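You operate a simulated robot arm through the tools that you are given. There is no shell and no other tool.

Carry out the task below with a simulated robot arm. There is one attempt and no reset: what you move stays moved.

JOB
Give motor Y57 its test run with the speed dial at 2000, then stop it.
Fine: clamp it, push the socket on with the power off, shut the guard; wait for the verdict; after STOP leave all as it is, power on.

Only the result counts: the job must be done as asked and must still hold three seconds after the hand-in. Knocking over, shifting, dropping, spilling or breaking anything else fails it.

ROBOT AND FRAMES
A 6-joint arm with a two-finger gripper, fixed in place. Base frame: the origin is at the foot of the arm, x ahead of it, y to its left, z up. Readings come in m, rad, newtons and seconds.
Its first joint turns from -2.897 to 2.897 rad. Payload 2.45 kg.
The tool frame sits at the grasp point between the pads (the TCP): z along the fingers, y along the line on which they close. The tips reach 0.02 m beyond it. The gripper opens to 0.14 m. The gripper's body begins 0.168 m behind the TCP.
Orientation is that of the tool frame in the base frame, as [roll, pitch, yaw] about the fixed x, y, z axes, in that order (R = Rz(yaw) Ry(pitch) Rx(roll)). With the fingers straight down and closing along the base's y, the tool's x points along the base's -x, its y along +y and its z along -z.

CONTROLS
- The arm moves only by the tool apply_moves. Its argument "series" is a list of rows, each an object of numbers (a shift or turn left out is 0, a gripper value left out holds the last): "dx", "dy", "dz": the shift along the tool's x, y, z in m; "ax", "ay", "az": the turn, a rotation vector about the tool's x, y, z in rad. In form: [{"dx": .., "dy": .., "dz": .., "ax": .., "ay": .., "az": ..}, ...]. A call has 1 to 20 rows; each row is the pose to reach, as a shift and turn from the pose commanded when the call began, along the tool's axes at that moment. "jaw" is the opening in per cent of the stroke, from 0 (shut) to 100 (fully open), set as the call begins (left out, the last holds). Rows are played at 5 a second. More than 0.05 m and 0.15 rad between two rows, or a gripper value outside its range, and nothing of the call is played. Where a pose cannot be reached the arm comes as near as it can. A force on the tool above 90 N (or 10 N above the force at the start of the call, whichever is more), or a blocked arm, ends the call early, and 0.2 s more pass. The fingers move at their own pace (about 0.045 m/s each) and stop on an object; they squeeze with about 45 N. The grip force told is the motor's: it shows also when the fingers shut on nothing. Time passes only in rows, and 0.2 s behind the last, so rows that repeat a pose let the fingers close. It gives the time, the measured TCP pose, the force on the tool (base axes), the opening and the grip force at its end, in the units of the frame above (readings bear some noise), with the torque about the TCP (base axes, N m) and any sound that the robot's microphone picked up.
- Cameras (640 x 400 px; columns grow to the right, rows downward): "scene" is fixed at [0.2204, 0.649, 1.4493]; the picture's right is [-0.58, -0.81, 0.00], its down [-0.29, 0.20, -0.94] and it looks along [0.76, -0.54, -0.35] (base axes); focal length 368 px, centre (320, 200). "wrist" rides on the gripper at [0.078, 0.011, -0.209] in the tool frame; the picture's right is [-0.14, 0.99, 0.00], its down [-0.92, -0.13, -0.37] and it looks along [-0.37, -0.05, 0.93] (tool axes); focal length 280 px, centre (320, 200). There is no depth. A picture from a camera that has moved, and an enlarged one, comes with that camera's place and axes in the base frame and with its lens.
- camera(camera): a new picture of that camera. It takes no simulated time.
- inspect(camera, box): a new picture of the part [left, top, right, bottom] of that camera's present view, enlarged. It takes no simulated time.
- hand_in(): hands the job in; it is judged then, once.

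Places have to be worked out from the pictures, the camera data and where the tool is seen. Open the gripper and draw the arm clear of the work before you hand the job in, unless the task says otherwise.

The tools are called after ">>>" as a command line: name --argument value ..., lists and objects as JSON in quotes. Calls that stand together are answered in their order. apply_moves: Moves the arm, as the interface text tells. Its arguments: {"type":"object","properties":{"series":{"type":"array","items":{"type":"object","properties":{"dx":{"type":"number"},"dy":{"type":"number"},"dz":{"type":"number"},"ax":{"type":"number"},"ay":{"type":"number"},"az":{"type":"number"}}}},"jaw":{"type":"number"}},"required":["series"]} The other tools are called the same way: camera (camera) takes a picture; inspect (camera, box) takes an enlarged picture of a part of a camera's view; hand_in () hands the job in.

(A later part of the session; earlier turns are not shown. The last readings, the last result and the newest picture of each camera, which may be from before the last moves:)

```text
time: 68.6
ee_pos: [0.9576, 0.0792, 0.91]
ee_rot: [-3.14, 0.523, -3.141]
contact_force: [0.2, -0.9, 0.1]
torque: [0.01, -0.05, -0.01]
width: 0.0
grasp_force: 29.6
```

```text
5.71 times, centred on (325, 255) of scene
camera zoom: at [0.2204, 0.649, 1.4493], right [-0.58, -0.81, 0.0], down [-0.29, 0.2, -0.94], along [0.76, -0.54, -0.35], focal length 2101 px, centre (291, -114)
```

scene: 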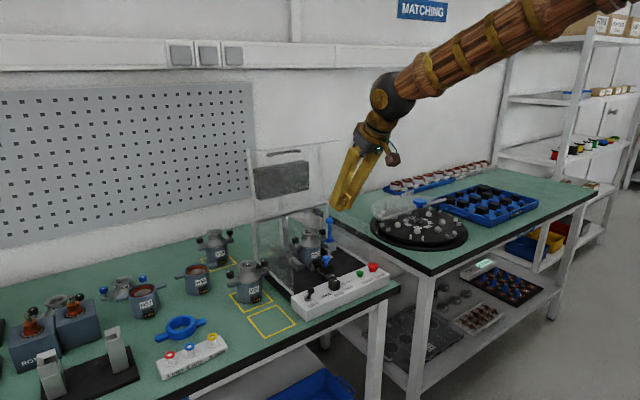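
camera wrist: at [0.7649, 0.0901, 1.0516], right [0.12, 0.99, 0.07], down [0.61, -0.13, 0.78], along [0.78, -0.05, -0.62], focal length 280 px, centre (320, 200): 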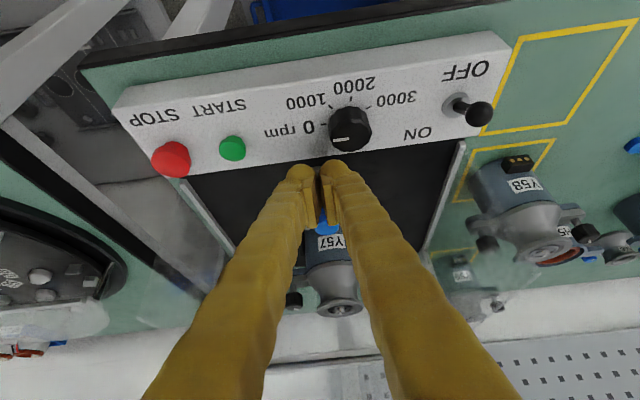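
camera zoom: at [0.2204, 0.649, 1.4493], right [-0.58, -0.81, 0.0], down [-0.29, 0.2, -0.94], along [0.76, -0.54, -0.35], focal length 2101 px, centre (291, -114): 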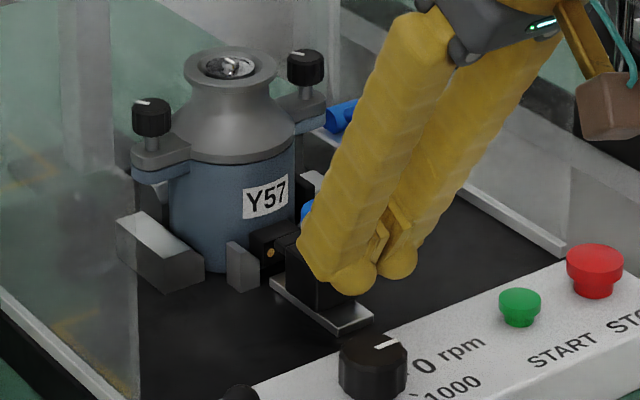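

Little force so far. I keep pushing in 5 mm increments.

>>> apply_moves --series '[{"dx": -0.0043, "dz": 0.0025}, {"dx": -0.0087, "dz": 0.005}, {"dx": -0.0087, "dz": 0.005}]'

>>> apply_moves --series '[{"dx": -0.0043, "dz": 0.0025}, {"dx": -0.0043, "dz": 0.0025}]'

>>> inspect --camera "scene" --box '[290, 220, 360, 290]'

>>> inspect --camera "wrist" --box '[250, 140, 410, 300]'

```text
time: 69.4
ee_pos: [0.9673, 0.0794, 0.9097]
ee_rot: [3.141, 0.524, 3.138]
contact_force: [0.4, 0.1, -0.1]
torque: [0.02, 0.02, -0.04]
width: 0.0
grasp_force: 29.2
```

```text
time: 70.0
ee_pos: [0.9722, 0.0797, 0.9097]
ee_rot: [3.141, 0.524, 3.141]
contact_force: [0.1, 1.1, 0.7]
torque: [0.0, 0.04, -0.01]
width: 0.0
grasp_force: 29.5
```

```text
5.71 times, centred on (325, 255) of scene
camera zoom: at [0.2204, 0.649, 1.4493], right [-0.58, -0.81, 0.0], down [-0.29, 0.2, -0.94], along [0.76, -0.54, -0.35], focal length 2101 px, centre (291, -114)
```

zoom: 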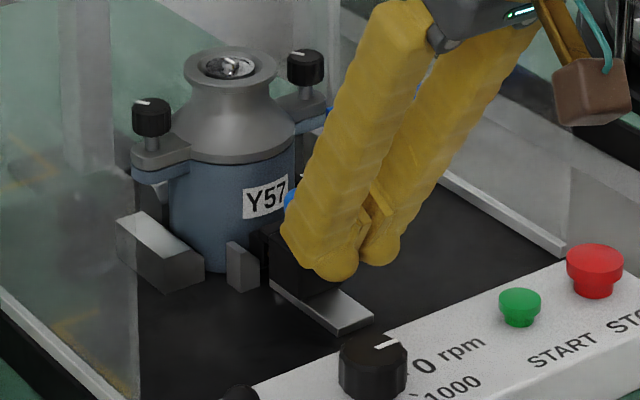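

```text
2.50 times, centred on (330, 220) of wrist
camera zoom: at [0.8003, 0.0896, 1.0519], right [0.12, 0.99, 0.07], down [0.61, -0.13, 0.78], along [0.78, -0.05, -0.62], focal length 701 px, centre (295, 150)
```

zoom: 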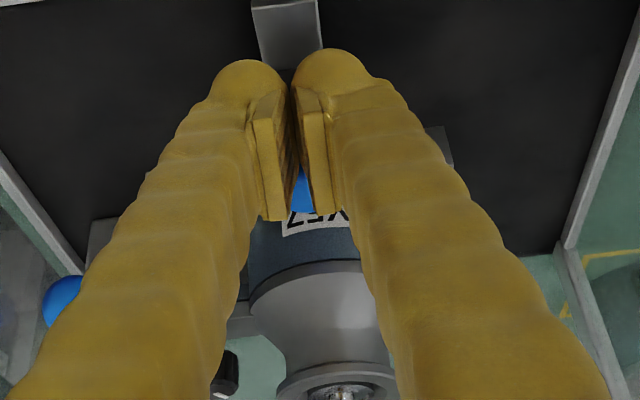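

The socket slides along freely. I continue until it meets and seats on the connector.

>>> apply_moves --series '[{"dx": -0.0026, "dz": 0.0015}, {"dx": -0.0052, "dz": 0.003}, {"dx": -0.0052, "dz": 0.003}]'

>>> apply_moves --series '[{"dx": -0.0026, "dz": 0.0015}, {"dx": -0.0052, "dz": 0.003}, {"dx": -0.0052, "dz": 0.003}]'

>>> inspect --camera "scene" --box '[290, 220, 360, 290]'

```text
time: 70.8
ee_pos: [0.9772, 0.079, 0.9088]
ee_rot: [-3.141, 0.524, 3.139]
contact_force: [-19.1, -0.2, 4.4]
torque: [0.01, -0.06, 0.16]
width: 0.0
grasp_force: 29.3
```

```text
time: 71.4
ee_pos: [0.978, 0.0798, 0.909]
ee_rot: [-3.139, 0.516, -3.141]
contact_force: [-30.1, 2.2, 11.2]
torque: [0.12, -0.18, 0.25]
width: 0.0061
grasp_force: 29.8
stopped in row 2: the force on the tool passed its limit at 99 N (the readings are from after the stop); the commanded pose is now the measured one
```

```text
5.71 times, centred on (325, 255) of scene
camera zoom: at [0.2204, 0.649, 1.4493], right [-0.58, -0.81, 0.0], down [-0.29, 0.2, -0.94], along [0.76, -0.54, -0.35], focal length 2101 px, centre (291, -114)
```

zoom: 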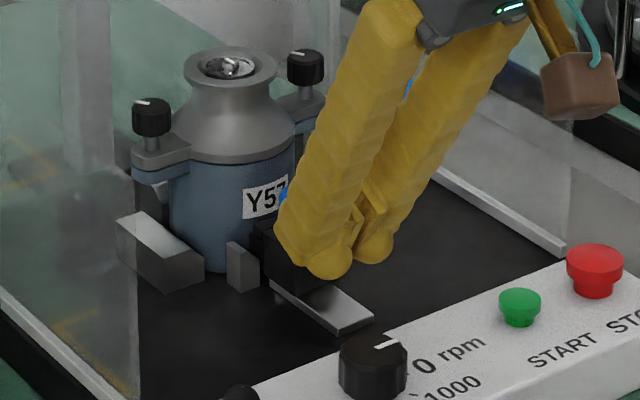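

A firm end stop was reached at TCP x≈0.978. I back off and inspect whether the socket is fully on.

>>> apply_moves --series '[{"dx": 0.0087, "dz": -0.005}, {"dx": 0.0173, "dz": -0.01}, {"dx": 0.026, "dz": -0.015}, {"dx": 0.011, "dz": -0.041}, {"dx": -0.004, "dz": -0.067}, {"dx": -0.019, "dz": -0.093}, {"dx": -0.019, "dz": -0.093}]'

>>> inspect --camera "scene" --box '[290, 225, 340, 275]'

>>> camera --camera "wrist"

>>> inspect --camera "wrist" --box '[260, 60, 380, 180]'

```text
time: 73.0
ee_pos: [0.9491, 0.0806, 0.9997]
ee_rot: [-3.14, 0.519, -3.141]
contact_force: [-0.6, 0.3, 0.2]
torque: [0.0, 0.0, 0.02]
width: 0.0001
grasp_force: 29.1
```

```text
8.00 times, centred on (315, 250) of scene
camera zoom: at [0.2204, 0.649, 1.4493], right [-0.58, -0.81, 0.0], down [-0.29, 0.2, -0.94], along [0.76, -0.54, -0.35], focal length 2942 px, centre (360, -200)
```

zoom: 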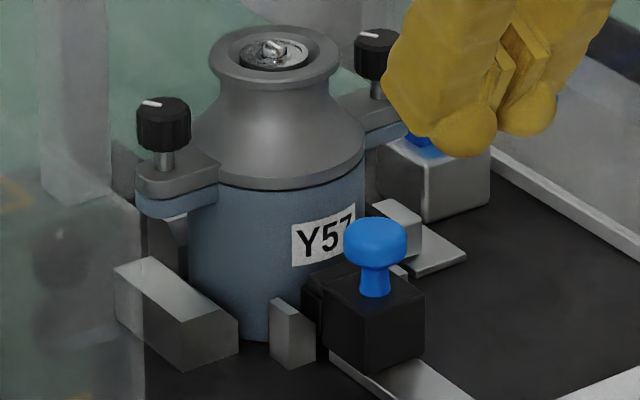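

```text
taken
camera wrist: at [0.7783, 0.0902, 1.1425], right [0.12, 0.99, 0.07], down [0.62, -0.13, 0.78], along [0.78, -0.05, -0.63], focal length 280 px, centre (320, 200)
```

wrist: 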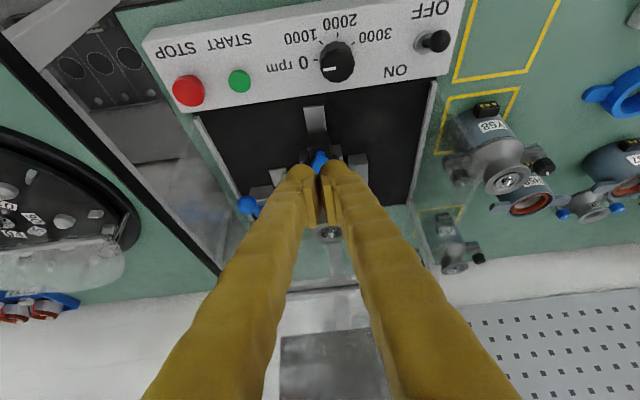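

```text
3.33 times, centred on (320, 120) of wrist
camera zoom: at [0.7783, 0.0902, 1.1425], right [0.12, 0.99, 0.07], down [0.62, -0.13, 0.78], along [0.78, -0.05, -0.63], focal length 935 px, centre (320, 467)
```

zoom: 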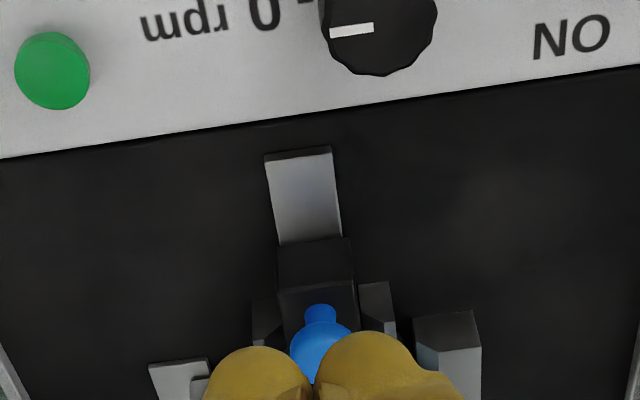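

The socket nose now covers the connector contacts between the pegs and sits on its end stop. Next I set the dial while the guard is still open: first turn the tool straight down above the dial.

>>> apply_moves --series '[{"dx": 0.0059, "dy": 0.0077, "dz": -0.0092, "ay": 0.13}, {"dx": 0.0118, "dy": 0.0154, "dz": -0.0184, "ay": 0.26}, {"dx": 0.0176, "dy": 0.0231, "dz": -0.0276, "ay": 0.39}, {"dx": 0.0235, "dy": 0.0308, "dz": -0.0368, "ay": 0.519}, {"dx": 0.0235, "dy": 0.0308, "dz": -0.0368, "ay": 0.519}]' --jaw 45

>>> apply_moves --series '[{"az": -0.137}, {"az": -0.274}, {"az": -0.41}, {"az": -0.547}, {"az": -0.684}, {"az": -0.82}, {"az": -0.82}]'

>>> camera --camera "wrist"

>>> inspect --camera "scene" --box '[290, 190, 400, 310]'

```text
time: 74.2
ee_pos: [0.9106, 0.1111, 1.0195]
ee_rot: [-3.14, -0.004, 3.139]
contact_force: [0.3, -0.4, 0.3]
torque: [0.0, 0.0, 0.01]
width: 0.0628
grasp_force: 0.0
```

```text
time: 75.8
ee_pos: [0.912, 0.1093, 1.019]
ee_rot: [-3.141, -0.001, -2.321]
contact_force: [0.8, -0.6, -0.2]
torque: [0.01, 0.01, -0.04]
width: 0.063
grasp_force: 0.1
```

```text
taken
camera wrist: at [0.8504, 0.0599, 1.2284], right [-0.63, 0.78, 0.0], down [0.72, 0.59, 0.37], along [0.28, 0.23, -0.93], focal length 280 px, centre (320, 200)
```

wrist: 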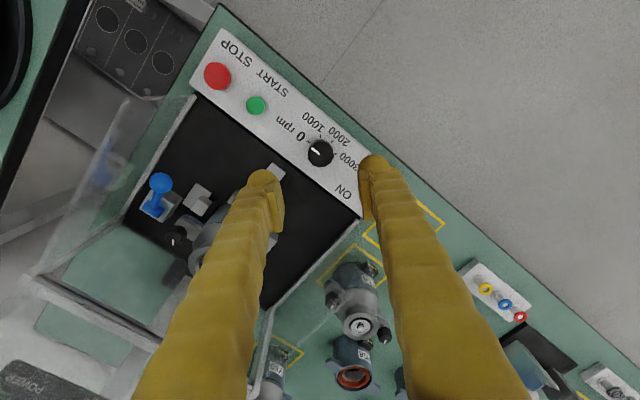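

```text
3.33 times, centred on (345, 250) of scene
camera zoom: at [0.2204, 0.649, 1.4493], right [-0.58, -0.81, 0.0], down [-0.29, 0.2, -0.94], along [0.76, -0.54, -0.35], focal length 1226 px, centre (237, 33)
```

zoom: 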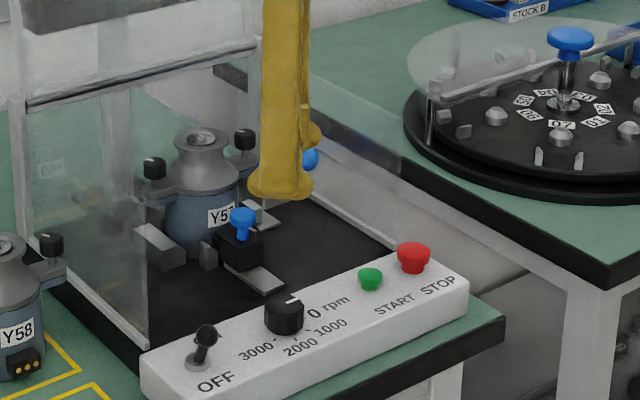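

Tool is pointing down at yaw +47°. I zoom on the dial to get its exact centre and the scale positions.

>>> inspect --camera "wrist" --box '[280, 110, 370, 200]'

>>> inspect --camera "scene" --box '[310, 260, 360, 310]'

```text
4.44 times, centred on (325, 155) of wrist
camera zoom: at [0.8504, 0.0599, 1.2284], right [-0.63, 0.78, 0.0], down [0.72, 0.59, 0.37], along [0.28, 0.23, -0.93], focal length 1246 px, centre (298, 400)
```

zoom: 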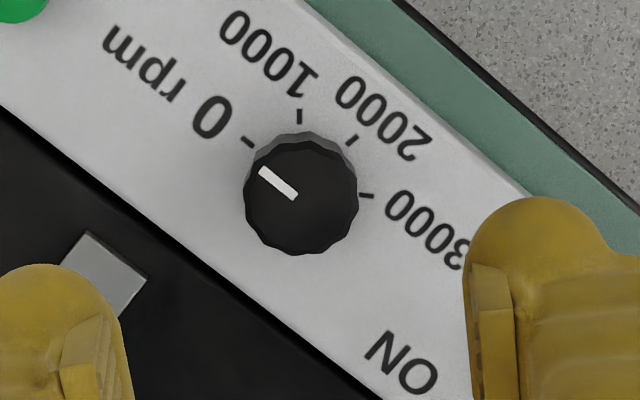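

```text
8.00 times, centred on (335, 285) of scene
camera zoom: at [0.2204, 0.649, 1.4493], right [-0.58, -0.81, 0.0], down [-0.29, 0.2, -0.94], along [0.76, -0.54, -0.35], focal length 2942 px, centre (200, -480)
```

zoom: 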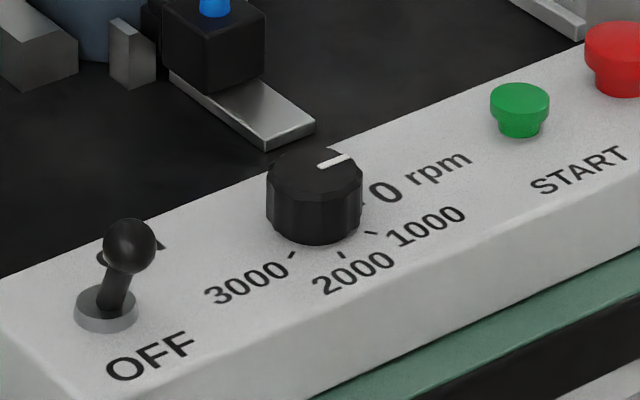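

Dial centre (0.911, 0.1095), top ≈0.877, box top ≈0.861; ticks are ~49° per 1000 rpm, so 2000 lies ~98° clockwise (seen from above) from 0. I descend over the dial with open fingers.

>>> apply_moves --series '[{"dz": 0.035}, {"dz": 0.07}, {"dz": 0.1}, {"dz": 0.12}, {"dz": 0.13}, {"dz": 0.1355}, {"dz": 0.1355}]'

>>> inspect --camera "scene" --box '[310, 250, 360, 300]'

>>> camera --camera "wrist"

```text
time: 77.4
ee_pos: [0.9118, 0.1094, 0.8844]
ee_rot: [-3.141, -0.001, -2.322]
contact_force: [-0.9, -0.1, 0.7]
torque: [-0.01, -0.03, 0.0]
width: 0.0628
grasp_force: 0.1
```

```text
8.00 times, centred on (335, 275) of scene
camera zoom: at [0.2204, 0.649, 1.4493], right [-0.58, -0.81, 0.0], down [-0.29, 0.2, -0.94], along [0.76, -0.54, -0.35], focal length 2942 px, centre (200, -400)
```

zoom: 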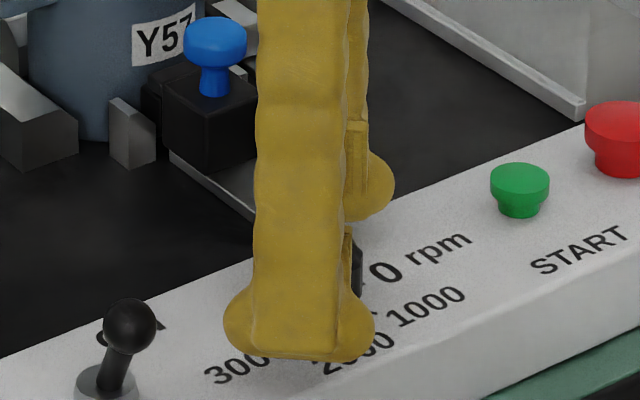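

```text
taken
camera wrist: at [0.8503, 0.06, 1.0935], right [-0.63, 0.78, 0.0], down [0.72, 0.59, 0.37], along [0.29, 0.23, -0.93], focal length 280 px, centre (320, 200)
```

wrist: 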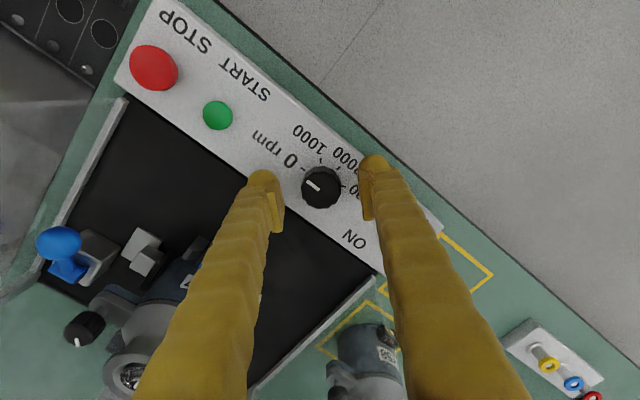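

Fingers straddle the dial without contact. I close on it.

>>> apply_moves --series '[{"dz": 0}, {"dz": 0}, {"dz": 0}, {"dz": 0}, {"dz": 0}]' --jaw 0

>>> inspect --camera "wrist" --box '[270, 130, 370, 230]'

```text
time: 78.6
ee_pos: [0.9103, 0.1104, 0.8847]
ee_rot: [3.139, -0.002, -2.323]
contact_force: [-16.4, 16.1, 1.8]
torque: [0.16, 0.2, -0.04]
width: 0.0319
grasp_force: 45.1
```

```text
4.00 times, centred on (320, 180) of wrist
camera zoom: at [0.8499, 0.0606, 1.0936], right [-0.63, 0.78, 0.0], down [0.72, 0.59, 0.37], along [0.28, 0.23, -0.93], focal length 1122 px, centre (320, 280)
```

zoom: 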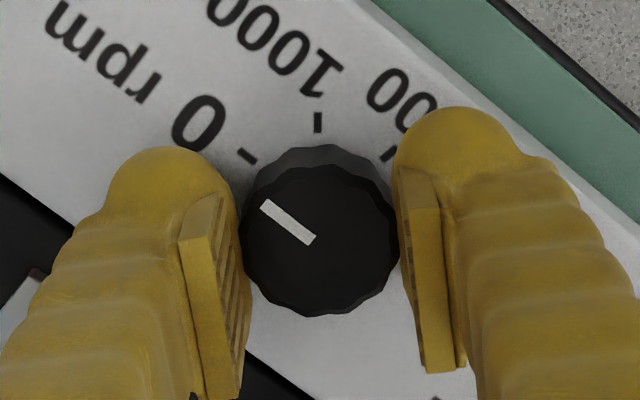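

Gripped (32 mm) with a small side load because the dial is ~0.7 mm off-centre; I trim that and rotate clockwise by 49° first, then check.

>>> apply_moves --series '[{"dy": 0.0007}, {"dy": 0.0007, "az": 0.12}, {"dy": 0.0007, "az": 0.24}, {"dy": 0.0007, "az": 0.36}, {"dy": 0.0007, "az": 0.48}, {"dy": 0.0007, "az": 0.6}, {"dy": 0.0007, "az": 0.72}, {"dy": 0.0007, "az": 0.855}, {"dy": 0.0007, "az": 0.855}]'

>>> inspect --camera "wrist" --box '[270, 130, 370, 230]'

```text
time: 80.6
ee_pos: [0.9123, 0.1102, 0.8843]
ee_rot: [-3.141, 0.0, 3.103]
contact_force: [4.0, -4.0, 12.8]
torque: [-0.07, -0.06, 0.02]
width: 0.0317
grasp_force: 45.1
```

```text
4.00 times, centred on (320, 180) of wrist
camera zoom: at [0.8334, 0.1234, 1.0933], right [0.17, 0.98, 0.0], down [0.92, -0.16, 0.37], along [0.36, -0.07, -0.93], focal length 1122 px, centre (320, 280)
```

zoom: 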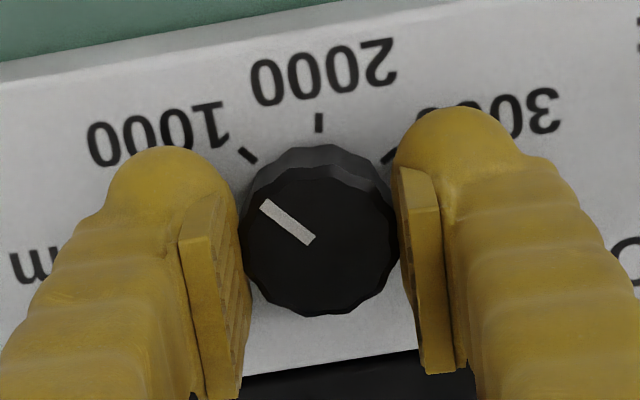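

Pointer is exactly at 1000 after 49°, so the dial follows without slip. Another 49° to reach 2000.

>>> apply_moves --series '[{"az": 0.12}, {"az": 0.24}, {"az": 0.36}, {"az": 0.48}, {"az": 0.6}, {"az": 0.72}, {"az": 0.855}, {"az": 0.855}]'

>>> inspect --camera "wrist" --box '[270, 130, 370, 230]'

```text
time: 82.4
ee_pos: [0.9118, 0.1088, 0.8827]
ee_rot: [-3.14, 0.0, 2.249]
contact_force: [-5.0, -29.9, 24.7]
torque: [-0.33, 0.13, -0.04]
width: 0.0317
grasp_force: 45.2
```

```text
4.00 times, centred on (320, 180) of wrist
camera zoom: at [0.8704, 0.1766, 1.0931], right [0.86, 0.51, 0.0], down [0.48, -0.8, 0.37], along [0.19, -0.32, -0.93], focal length 1122 px, centre (320, 280)
```

zoom: 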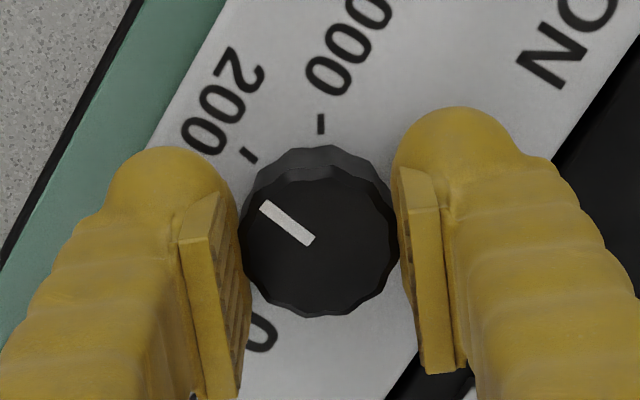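

The pointer is on the 2000 tick. I relieve the slight side load and open the fingers gently.

>>> apply_moves --series '[{"dx": -0.0007, "dy": -0.0006, "dz": -0.0008}, {"dx": -0.0007, "dy": -0.0006, "dz": -0.0008}]'

>>> apply_moves --series '[{"dz": 0}, {"dz": 0}, {"dz": 0}]' --jaw 42

>>> inspect --camera "wrist" --box '[270, 130, 370, 230]'

```text
time: 83.0
ee_pos: [0.9102, 0.1094, 0.8832]
ee_rot: [-3.139, 0.0, 2.249]
contact_force: [1.3, -18.2, 6.9]
torque: [-0.2, -0.02, -0.03]
width: 0.0316
grasp_force: 45.7
```

```text
time: 83.8
ee_pos: [0.9104, 0.11, 0.8837]
ee_rot: [-3.14, 0.001, 2.249]
contact_force: [0.7, 0.5, 0.1]
torque: [-0.03, 0.0, 0.03]
width: 0.0589
grasp_force: 0.0
```

```text
4.00 times, centred on (320, 180) of wrist
camera zoom: at [0.8703, 0.1765, 1.0935], right [0.86, 0.52, 0.0], down [0.48, -0.8, 0.37], along [0.19, -0.32, -0.93], focal length 1122 px, centre (320, 280)
```

zoom: 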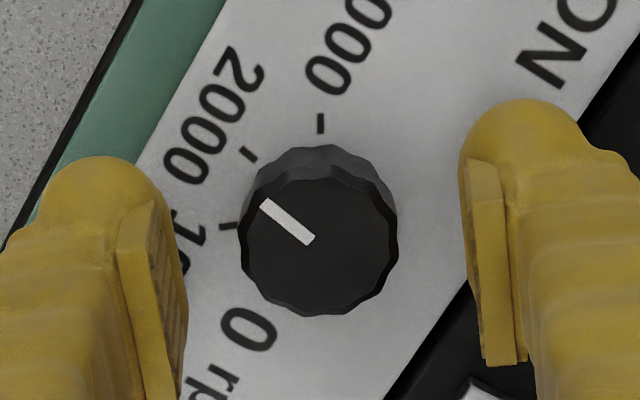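

Dial released and it stays at 2000. I lift straight up and rotate back to yaw 0.

>>> apply_moves --series '[{"dz": -0.02}, {"dz": -0.06}, {"dz": -0.1}, {"dz": -0.15}, {"dz": -0.2}, {"dz": -0.2}]'

>>> apply_moves --series '[{"az": -0.13}, {"az": -0.26}, {"az": -0.39}, {"az": -0.52}, {"az": -0.65}, {"az": -0.78}, {"az": -0.8926}, {"az": -0.8926}]' --jaw 0

>>> camera --camera "wrist"

>>> inspect --camera "scene" --box '[235, 120, 395, 300]'

```text
time: 85.2
ee_pos: [0.9108, 0.1096, 1.0843]
ee_rot: [-3.141, -0.001, 2.249]
contact_force: [0.5, 0.2, 0.0]
torque: [0.01, -0.04, -0.02]
width: 0.0588
grasp_force: 0.1
```

```text
time: 87.0
ee_pos: [0.9107, 0.1104, 1.0839]
ee_rot: [-3.141, 0.0, -3.138]
contact_force: [-0.4, -0.2, 0.9]
torque: [0.01, 0.0, 0.0]
width: 0.0
grasp_force: 29.5
```

```text
taken
camera wrist: at [0.8329, 0.12, 1.2936], right [0.13, 0.99, 0.0], down [0.92, -0.12, 0.37], along [0.36, -0.05, -0.93], focal length 280 px, centre (320, 200)
```

wrist: 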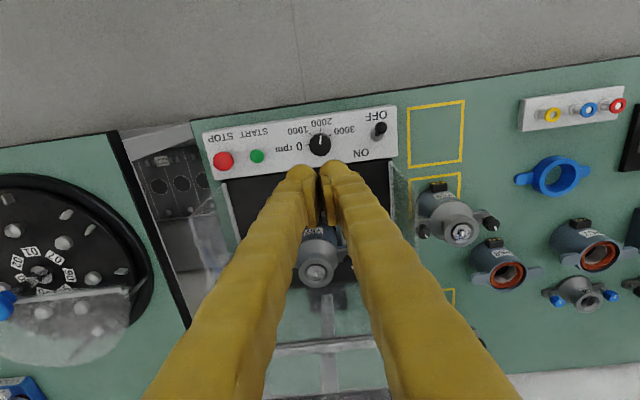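

```text
2.22 times, centred on (315, 210) of scene
camera zoom: at [0.2204, 0.649, 1.4493], right [-0.58, -0.81, 0.0], down [-0.29, 0.2, -0.94], along [0.76, -0.54, -0.35], focal length 817 px, centre (331, 178)
```

zoom: 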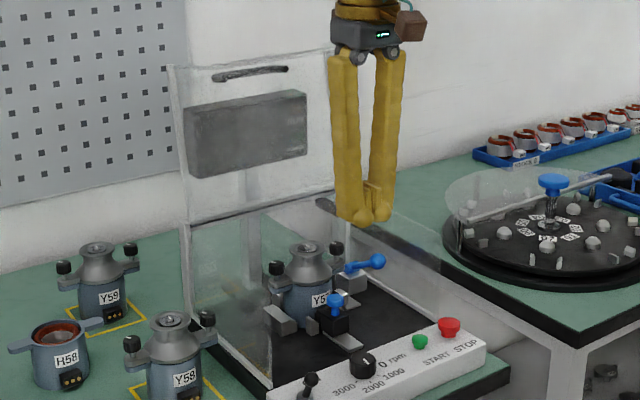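

Next is the guard. I go up, open the jaw and tilt to get a clear wrist view of the raised lid and its handle.

>>> apply_moves --series '[{"dx": 0.01, "dy": -0.005, "dz": -0.045, "ay": -0.06}, {"dx": 0.02, "dy": -0.01, "dz": -0.09, "ay": -0.12}, {"dx": 0.03, "dy": -0.015, "dz": -0.135, "ay": -0.18}, {"dx": 0.04, "dy": -0.02, "dz": -0.18, "ay": -0.24}, {"dx": 0.05, "dy": -0.025, "dz": -0.225, "ay": -0.3}, {"dx": 0.06, "dy": -0.03, "dz": -0.27, "ay": -0.4}, {"dx": 0.06, "dy": -0.03, "dz": -0.27, "ay": -0.4}]' --jaw 100

>>> camera --camera "wrist"

>>> inspect --camera "wrist" --box '[200, 120, 440, 320]'

```text
time: 88.6
ee_pos: [0.8503, 0.0795, 1.3544]
ee_rot: [3.141, 0.4, -3.14]
contact_force: [0.6, -0.1, 0.4]
torque: [0.0, -0.02, -0.04]
width: 0.1401
grasp_force: 0.1
```

```text
taken
camera wrist: at [0.6982, 0.0892, 1.5169], right [0.13, 0.99, 0.05], down [0.71, -0.13, 0.7], along [0.7, -0.05, -0.71], focal length 280 px, centre (320, 200)
```

wrist: 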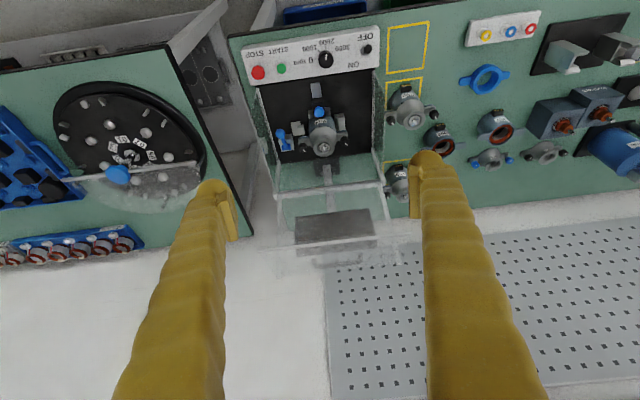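

```text
2.00 times, centred on (320, 220) of wrist
camera zoom: at [0.6982, 0.0892, 1.5169], right [0.13, 0.99, 0.05], down [0.71, -0.13, 0.7], along [0.7, -0.05, -0.71], focal length 561 px, centre (320, 160)
```

zoom: 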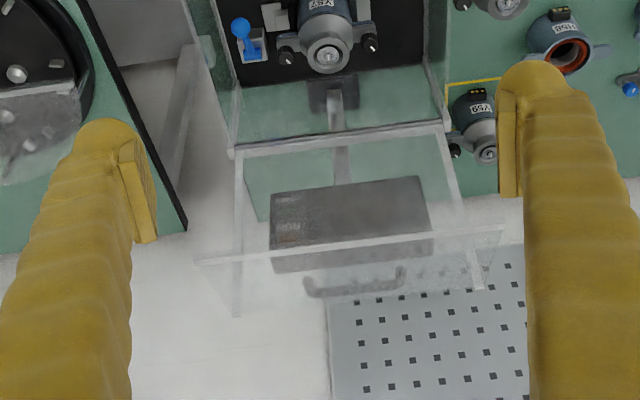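

The flange edge is at about (1.11, z 1.21) and the handle bar (≈95 mm long, centre y≈0.079) near (1.16, z 1.22). I move closer with the jaw open to measure the handle better.

>>> apply_moves --series '[{"dx": -0.0333, "dz": 0.0195}, {"dx": -0.0667, "dz": 0.039}, {"dx": -0.1, "dz": 0.0586}, {"dx": -0.1333, "dz": 0.0781}, {"dx": -0.1667, "dz": 0.0976}, {"dx": -0.2, "dz": 0.1171}, {"dx": -0.2, "dz": 0.1171}]'

>>> camera --camera "wrist"

>>> inspect --camera "wrist" --box '[220, 100, 420, 260]'

>>> inspect --camera "scene" --box '[230, 110, 350, 220]'

```text
time: 90.2
ee_pos: [1.081, 0.0796, 1.3238]
ee_rot: [-3.14, 0.401, -3.141]
contact_force: [-0.1, 0.3, -0.2]
torque: [0.0, 0.01, -0.01]
width: 0.14
grasp_force: 0.0
```

```text
taken
camera wrist: at [0.9279, 0.0897, 1.4864], right [0.13, 0.99, 0.05], down [0.71, -0.13, 0.7], along [0.7, -0.05, -0.71], focal length 280 px, centre (320, 200)
```

wrist: 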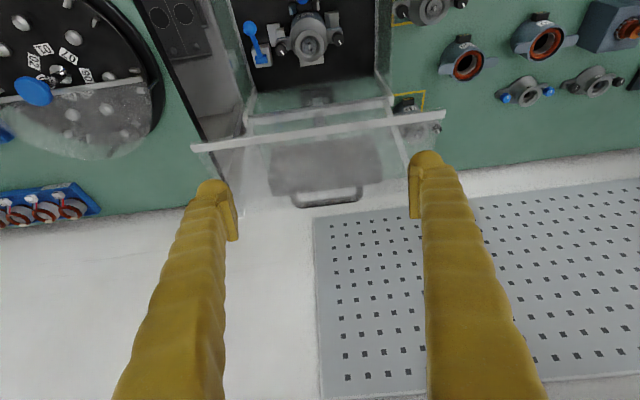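

```text
2.50 times, centred on (320, 180) of wrist
camera zoom: at [0.9279, 0.0897, 1.4864], right [0.13, 0.99, 0.05], down [0.71, -0.13, 0.7], along [0.7, -0.05, -0.71], focal length 701 px, centre (320, 250)
```

zoom: 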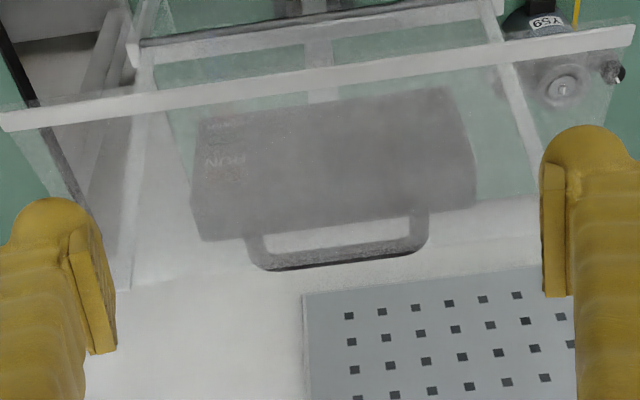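

```text
3.64 times, centred on (290, 165) of scene
camera zoom: at [0.2204, 0.649, 1.4493], right [-0.58, -0.81, 0.0], down [-0.29, 0.2, -0.94], along [0.76, -0.54, -0.35], focal length 1337 px, centre (429, 327)
```

zoom: 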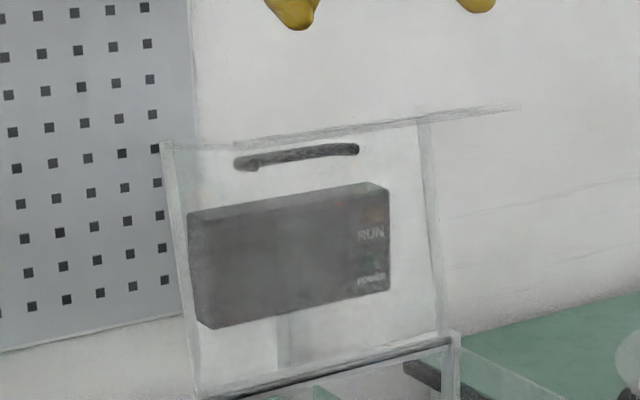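

Two views show the handle sits on the lid's back (outer) face, above the display box, with the lid leaning back about 14° and its top edge at (1.226, z 1.197). I'll hook the closed fingertips just behind that top edge and pull it forward; first I position above it with 35° tilt.

>>> apply_moves --series '[{"dx": -0.0291, "dz": 0.0197, "ay": -0.042}, {"dx": -0.0582, "dz": 0.0393, "ay": -0.084}, {"dx": -0.0873, "dz": 0.059, "ay": -0.126}, {"dx": -0.1164, "dz": 0.0786, "ay": -0.168}, {"dx": -0.1455, "dz": 0.0983, "ay": -0.21}, {"dx": -0.1455, "dz": 0.0983, "ay": -0.21}, {"dx": -0.1455, "dz": 0.0983, "ay": -0.21}]' --jaw 0

>>> camera --camera "wrist"

>>> camera --camera "scene"

```text
time: 91.8
ee_pos: [1.2541, 0.0804, 1.2898]
ee_rot: [-3.14, 0.61, -3.14]
contact_force: [-0.2, -0.4, 0.9]
torque: [0.01, -0.01, 0.0]
width: 0.0001
grasp_force: 3.2
```

```text
taken
camera wrist: at [1.0701, 0.0908, 1.4174], right [0.11, 0.99, 0.08], down [0.54, -0.13, 0.83], along [0.83, -0.05, -0.55], focal length 280 px, centre (320, 200)
```

wrist: 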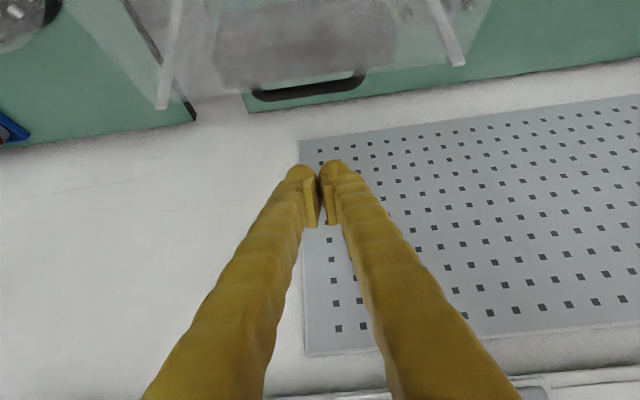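

```text
taken
```

scene: 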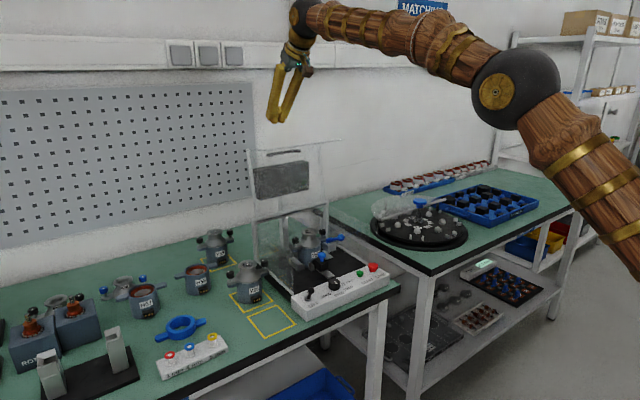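

Reach is fine. Refined: lid top edge at (1.2175, z 1.198), handle bar ~32 mm behind it. I lower the fingertips just behind the top edge.

>>> apply_moves --series '[{"dx": 0.0135, "dz": 0.0162}, {"dx": 0.0271, "dz": 0.0324}, {"dx": 0.0406, "dz": 0.0486}, {"dx": 0.0487, "dz": 0.0583}, {"dx": 0.0541, "dz": 0.0648}, {"dx": 0.0541, "dz": 0.0648}]'

>>> camera --camera "wrist"

>>> inspect --camera "scene" --box '[230, 110, 350, 220]'

```text
time: 93.2
ee_pos: [1.2453, 0.0819, 1.2052]
ee_rot: [-3.139, 0.609, -3.141]
contact_force: [0.3, -0.2, 0.2]
torque: [0.0, 0.0, -0.01]
width: 0.0003
grasp_force: 29.8
```

```text
taken
camera wrist: at [1.0624, 0.0904, 1.333], right [0.11, 0.99, 0.08], down [0.54, -0.13, 0.83], along [0.83, -0.05, -0.55], focal length 280 px, centre (320, 200)
```

wrist: 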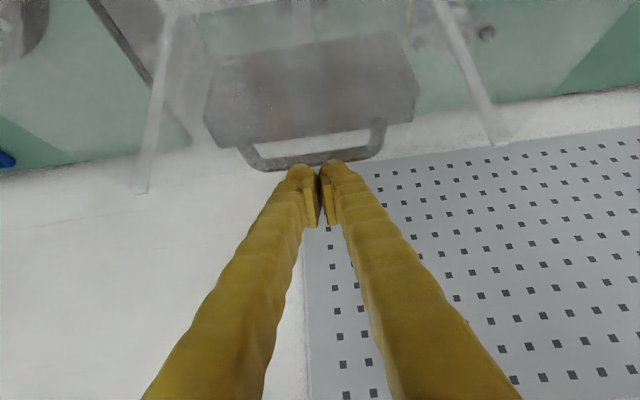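

```text
3.64 times, centred on (290, 165) of scene
camera zoom: at [0.2204, 0.649, 1.4493], right [-0.58, -0.81, 0.0], down [-0.29, 0.2, -0.94], along [0.76, -0.54, -0.35], focal length 1337 px, centre (429, 327)
```

zoom: 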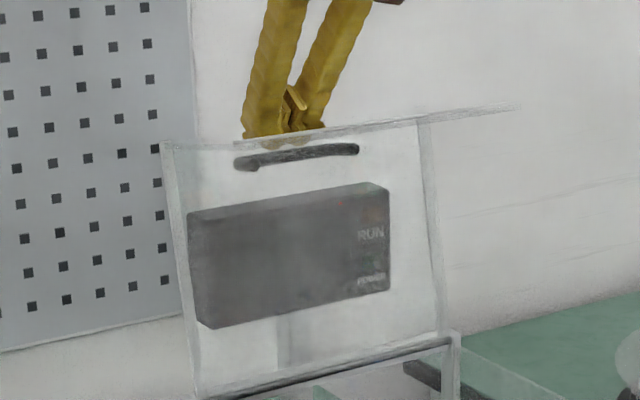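

Fingertips are behind the lid's top edge with no contact yet. I pull toward −x in small steps.

>>> apply_moves --series '[{"dx": 0.0082, "dz": -0.0057}, {"dx": 0.0164, "dz": -0.0115}, {"dx": 0.0246, "dz": -0.0172}, {"dx": 0.0246, "dz": -0.0172}]'

>>> camera --camera "wrist"

>>> inspect --camera "scene" --box '[230, 110, 350, 220]'

```text
time: 94.2
ee_pos: [1.2152, 0.08, 1.206]
ee_rot: [-3.139, 0.608, -3.14]
contact_force: [0.3, -0.3, 1.3]
torque: [0.0, 0.07, -0.02]
width: 0.0
grasp_force: 28.8
```

```text
taken
camera wrist: at [1.0322, 0.0902, 1.3327], right [0.11, 0.99, 0.08], down [0.55, -0.13, 0.83], along [0.83, -0.05, -0.55], focal length 280 px, centre (320, 200)
```

wrist: 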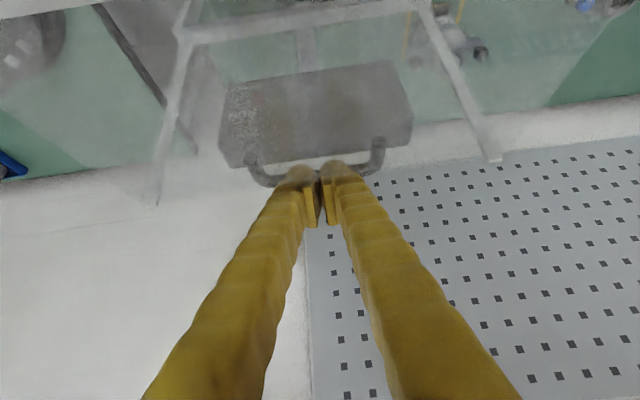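

```text
3.64 times, centred on (290, 165) of scene
camera zoom: at [0.2204, 0.649, 1.4493], right [-0.58, -0.81, 0.0], down [-0.29, 0.2, -0.94], along [0.76, -0.54, -0.35], focal length 1337 px, centre (429, 327)
```

zoom: 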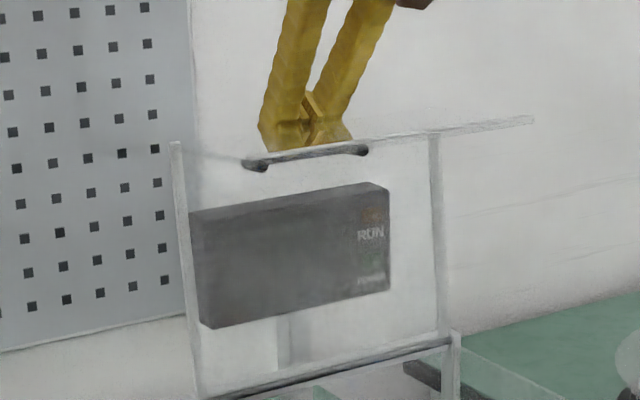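

The lid follows with almost no force. I keep pulling slowly past the vertical.

>>> apply_moves --series '[{"dx": 0.0082, "dz": -0.0057}, {"dx": 0.0164, "dz": -0.0115}, {"dx": 0.0246, "dz": -0.0172}, {"dx": 0.0328, "dz": -0.0229}, {"dx": 0.0328, "dz": -0.0229}]'

>>> inspect --camera "scene" --box '[230, 110, 370, 240]'

>>> camera --camera "wrist"

```text
time: 95.4
ee_pos: [1.1753, 0.0814, 1.2064]
ee_rot: [-3.137, 0.609, 3.141]
contact_force: [0.1, 0.3, -0.2]
torque: [0.02, 0.01, -0.04]
width: 0.0001
grasp_force: 29.7
```

```text
3.08 times, centred on (300, 175) of scene
camera zoom: at [0.2204, 0.649, 1.4493], right [-0.58, -0.81, 0.0], down [-0.29, 0.2, -0.94], along [0.76, -0.54, -0.35], focal length 1132 px, centre (382, 277)
```

zoom: 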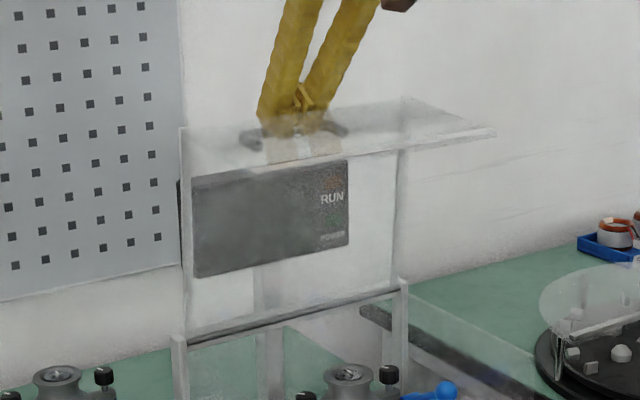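

```text
taken
camera wrist: at [0.9923, 0.09, 1.3333], right [0.11, 0.99, 0.08], down [0.54, -0.13, 0.83], along [0.83, -0.05, -0.55], focal length 280 px, centre (320, 200)
```

wrist: 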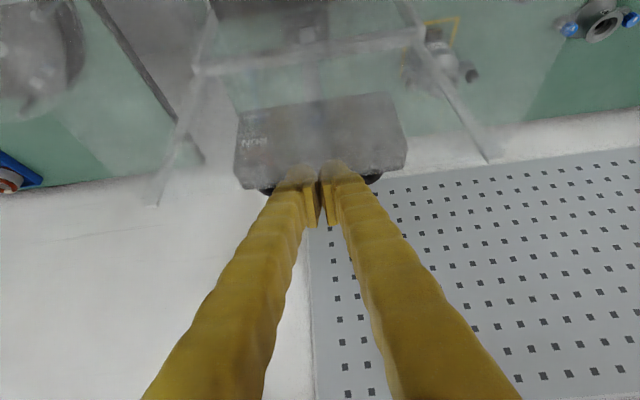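

The lid follows at near-zero force and stays where it is left. I continue along its arc to about 30° forward.

>>> apply_moves --series '[{"dx": 0.012, "dz": -0.0101}, {"dx": 0.024, "dz": -0.0203}, {"dx": 0.0359, "dz": -0.0304}, {"dx": 0.0486, "dz": -0.0334}, {"dx": 0.0613, "dz": -0.0364}, {"dx": 0.074, "dz": -0.0394}, {"dx": 0.0867, "dz": -0.0423}, {"dx": 0.0867, "dz": -0.0423}]'

>>> inspect --camera "scene" --box '[230, 110, 390, 290]'

>>> camera --camera "wrist"

```text
time: 97.2
ee_pos: [1.0806, 0.0812, 1.1915]
ee_rot: [-3.139, 0.609, -3.14]
contact_force: [0.4, -0.3, 0.1]
torque: [0.0, 0.03, -0.01]
width: 0.0
grasp_force: 29.6
```

```text
2.22 times, centred on (310, 200) of scene
camera zoom: at [0.2204, 0.649, 1.4493], right [-0.58, -0.81, 0.0], down [-0.29, 0.2, -0.94], along [0.76, -0.54, -0.35], focal length 817 px, centre (342, 200)
```

zoom: 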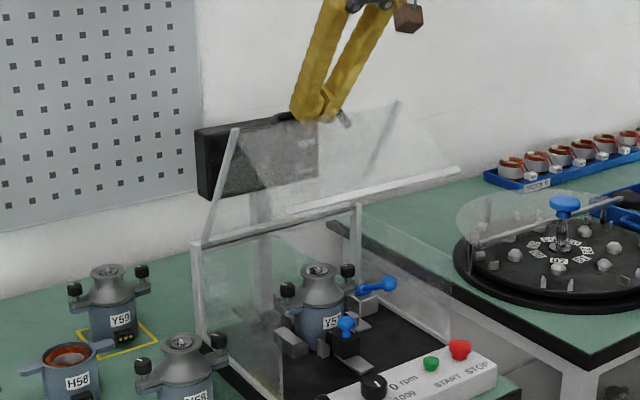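

```text
taken
camera wrist: at [0.8964, 0.0902, 1.3182], right [0.11, 0.99, 0.08], down [0.54, -0.13, 0.83], along [0.83, -0.05, -0.55], focal length 280 px, centre (320, 200)
```

wrist: 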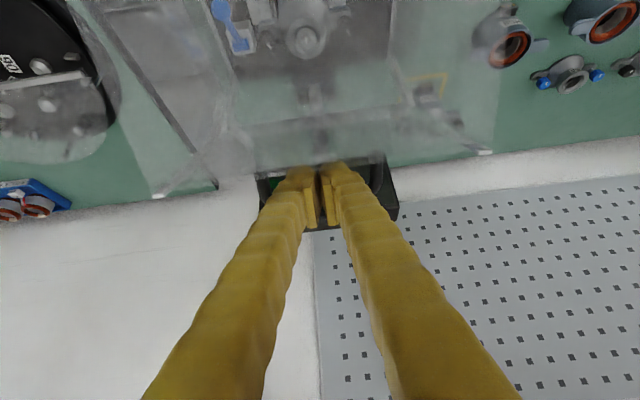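

The lid is about 35° forward and still under control. I continue down to about 60°.

>>> apply_moves --series '[{"dx": 0.0131, "dz": 0.0004}, {"dx": 0.0262, "dz": 0.0008}, {"dx": 0.0393, "dz": 0.0012}, {"dx": 0.0524, "dz": 0.0016}, {"dx": 0.0691, "dz": 0.0066}, {"dx": 0.0857, "dz": 0.0117}, {"dx": 0.1024, "dz": 0.0167}, {"dx": 0.1024, "dz": 0.0167}]'

>>> inspect --camera "scene" --box '[230, 110, 390, 290]'

>>> camera --camera "wrist"

```text
time: 98.4
ee_pos: [1.0307, 0.0807, 1.16]
ee_rot: [-3.141, 0.62, -3.139]
contact_force: [-17.2, -1.9, 19.3]
torque: [-0.02, -0.3, -0.01]
width: 0.0058
grasp_force: 29.3
stopped in row 5: the force on the tool passed its limit at 101 N (the readings are from after the stop); the commanded pose is now the measured one
```

```text
2.22 times, centred on (310, 200) of scene
camera zoom: at [0.2204, 0.649, 1.4493], right [-0.58, -0.81, 0.0], down [-0.29, 0.2, -0.94], along [0.76, -0.54, -0.35], focal length 817 px, centre (342, 200)
```

zoom: 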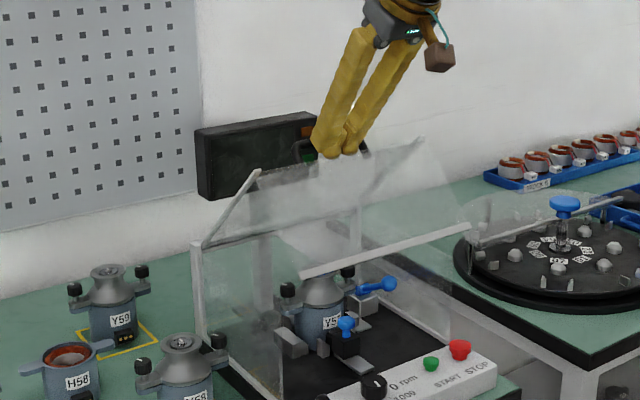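

```text
taken
camera wrist: at [0.8457, 0.0901, 1.285], right [0.11, 0.99, 0.08], down [0.54, -0.13, 0.83], along [0.84, -0.05, -0.54], focal length 280 px, centre (320, 200)
```

wrist: 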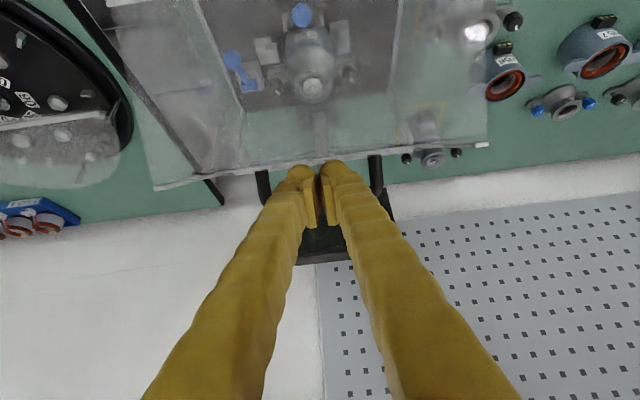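

The tip jammed against the handle bar (101 N). I back off upward and check the lid stays put; then I'll press beside the handle instead.

>>> apply_moves --series '[{"dx": -0.004, "dz": -0.008}, {"dx": -0.0115, "dz": -0.025}, {"dx": -0.023, "dz": -0.05}, {"dx": -0.035, "dz": -0.075}, {"dx": -0.035, "dz": -0.075}]'

>>> inspect --camera "scene" --box '[230, 110, 390, 290]'

>>> camera --camera "wrist"

```text
time: 99.6
ee_pos: [1.0152, 0.0817, 1.2392]
ee_rot: [3.141, 0.616, -3.139]
contact_force: [-0.3, -0.5, -0.5]
torque: [-0.01, 0.0, 0.02]
width: 0.0003
grasp_force: 29.2
```

```text
2.22 times, centred on (310, 200) of scene
camera zoom: at [0.2204, 0.649, 1.4493], right [-0.58, -0.81, 0.0], down [-0.29, 0.2, -0.94], along [0.76, -0.54, -0.35], focal length 817 px, centre (342, 200)
```

zoom: 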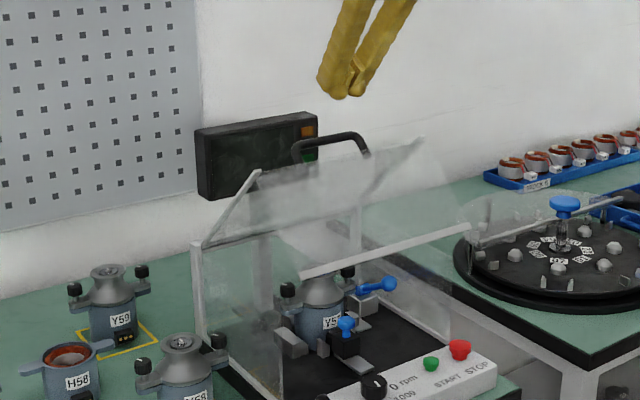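

```text
taken
camera wrist: at [0.8314, 0.0902, 1.3647], right [0.11, 0.99, 0.08], down [0.54, -0.13, 0.83], along [0.84, -0.05, -0.55], focal length 280 px, centre (320, 200)
```

wrist: 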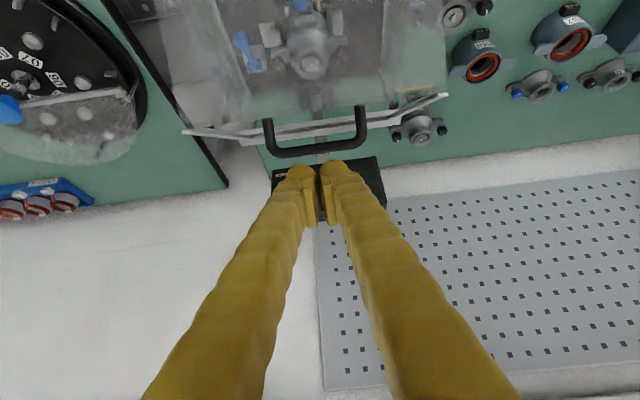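

The lid holds by itself at ~46° forward with the handle loop in the middle (y 0.03–0.13). I move beside it to y≈0.165 and come down onto the lid near its front edge.

>>> apply_moves --series '[{"dx": -0.0082, "dy": 0.04, "dz": 0.0058}, {"dx": -0.0163, "dy": 0.0835, "dz": 0.0116}, {"dx": -0.004, "dy": 0.0835, "dz": 0.0273}, {"dx": 0.0084, "dy": 0.0835, "dz": 0.043}, {"dx": 0.0198, "dy": 0.0835, "dz": 0.0565}, {"dx": 0.0311, "dy": 0.0835, "dz": 0.0699}, {"dx": 0.0311, "dy": 0.0835, "dz": 0.0699}]'

>>> inspect --camera "scene" --box '[230, 110, 390, 290]'

>>> camera --camera "wrist"

```text
time: 101.2
ee_pos: [1.0322, 0.1639, 1.1635]
ee_rot: [3.14, 0.617, -3.14]
contact_force: [-0.2, 0.4, -0.2]
torque: [-0.02, 0.0, 0.04]
width: 0.0
grasp_force: 29.6
```

```text
2.22 times, centred on (310, 200) of scene
camera zoom: at [0.2204, 0.649, 1.4493], right [-0.58, -0.81, 0.0], down [-0.29, 0.2, -0.94], along [0.76, -0.54, -0.35], focal length 817 px, centre (342, 200)
```

zoom: 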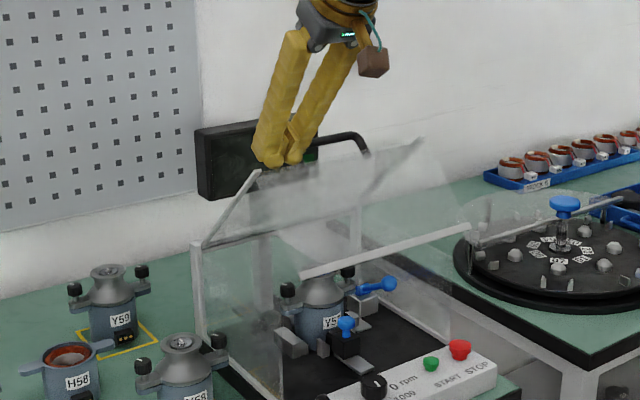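

```text
taken
camera wrist: at [0.8468, 0.1739, 1.2898], right [0.11, 0.99, 0.08], down [0.54, -0.13, 0.83], along [0.84, -0.05, -0.55], focal length 280 px, centre (320, 200)
```

wrist: 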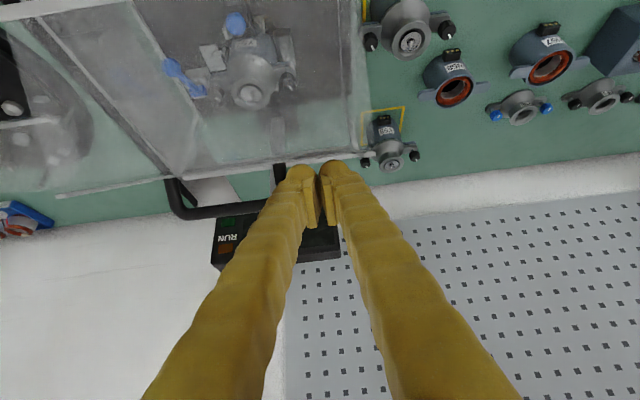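

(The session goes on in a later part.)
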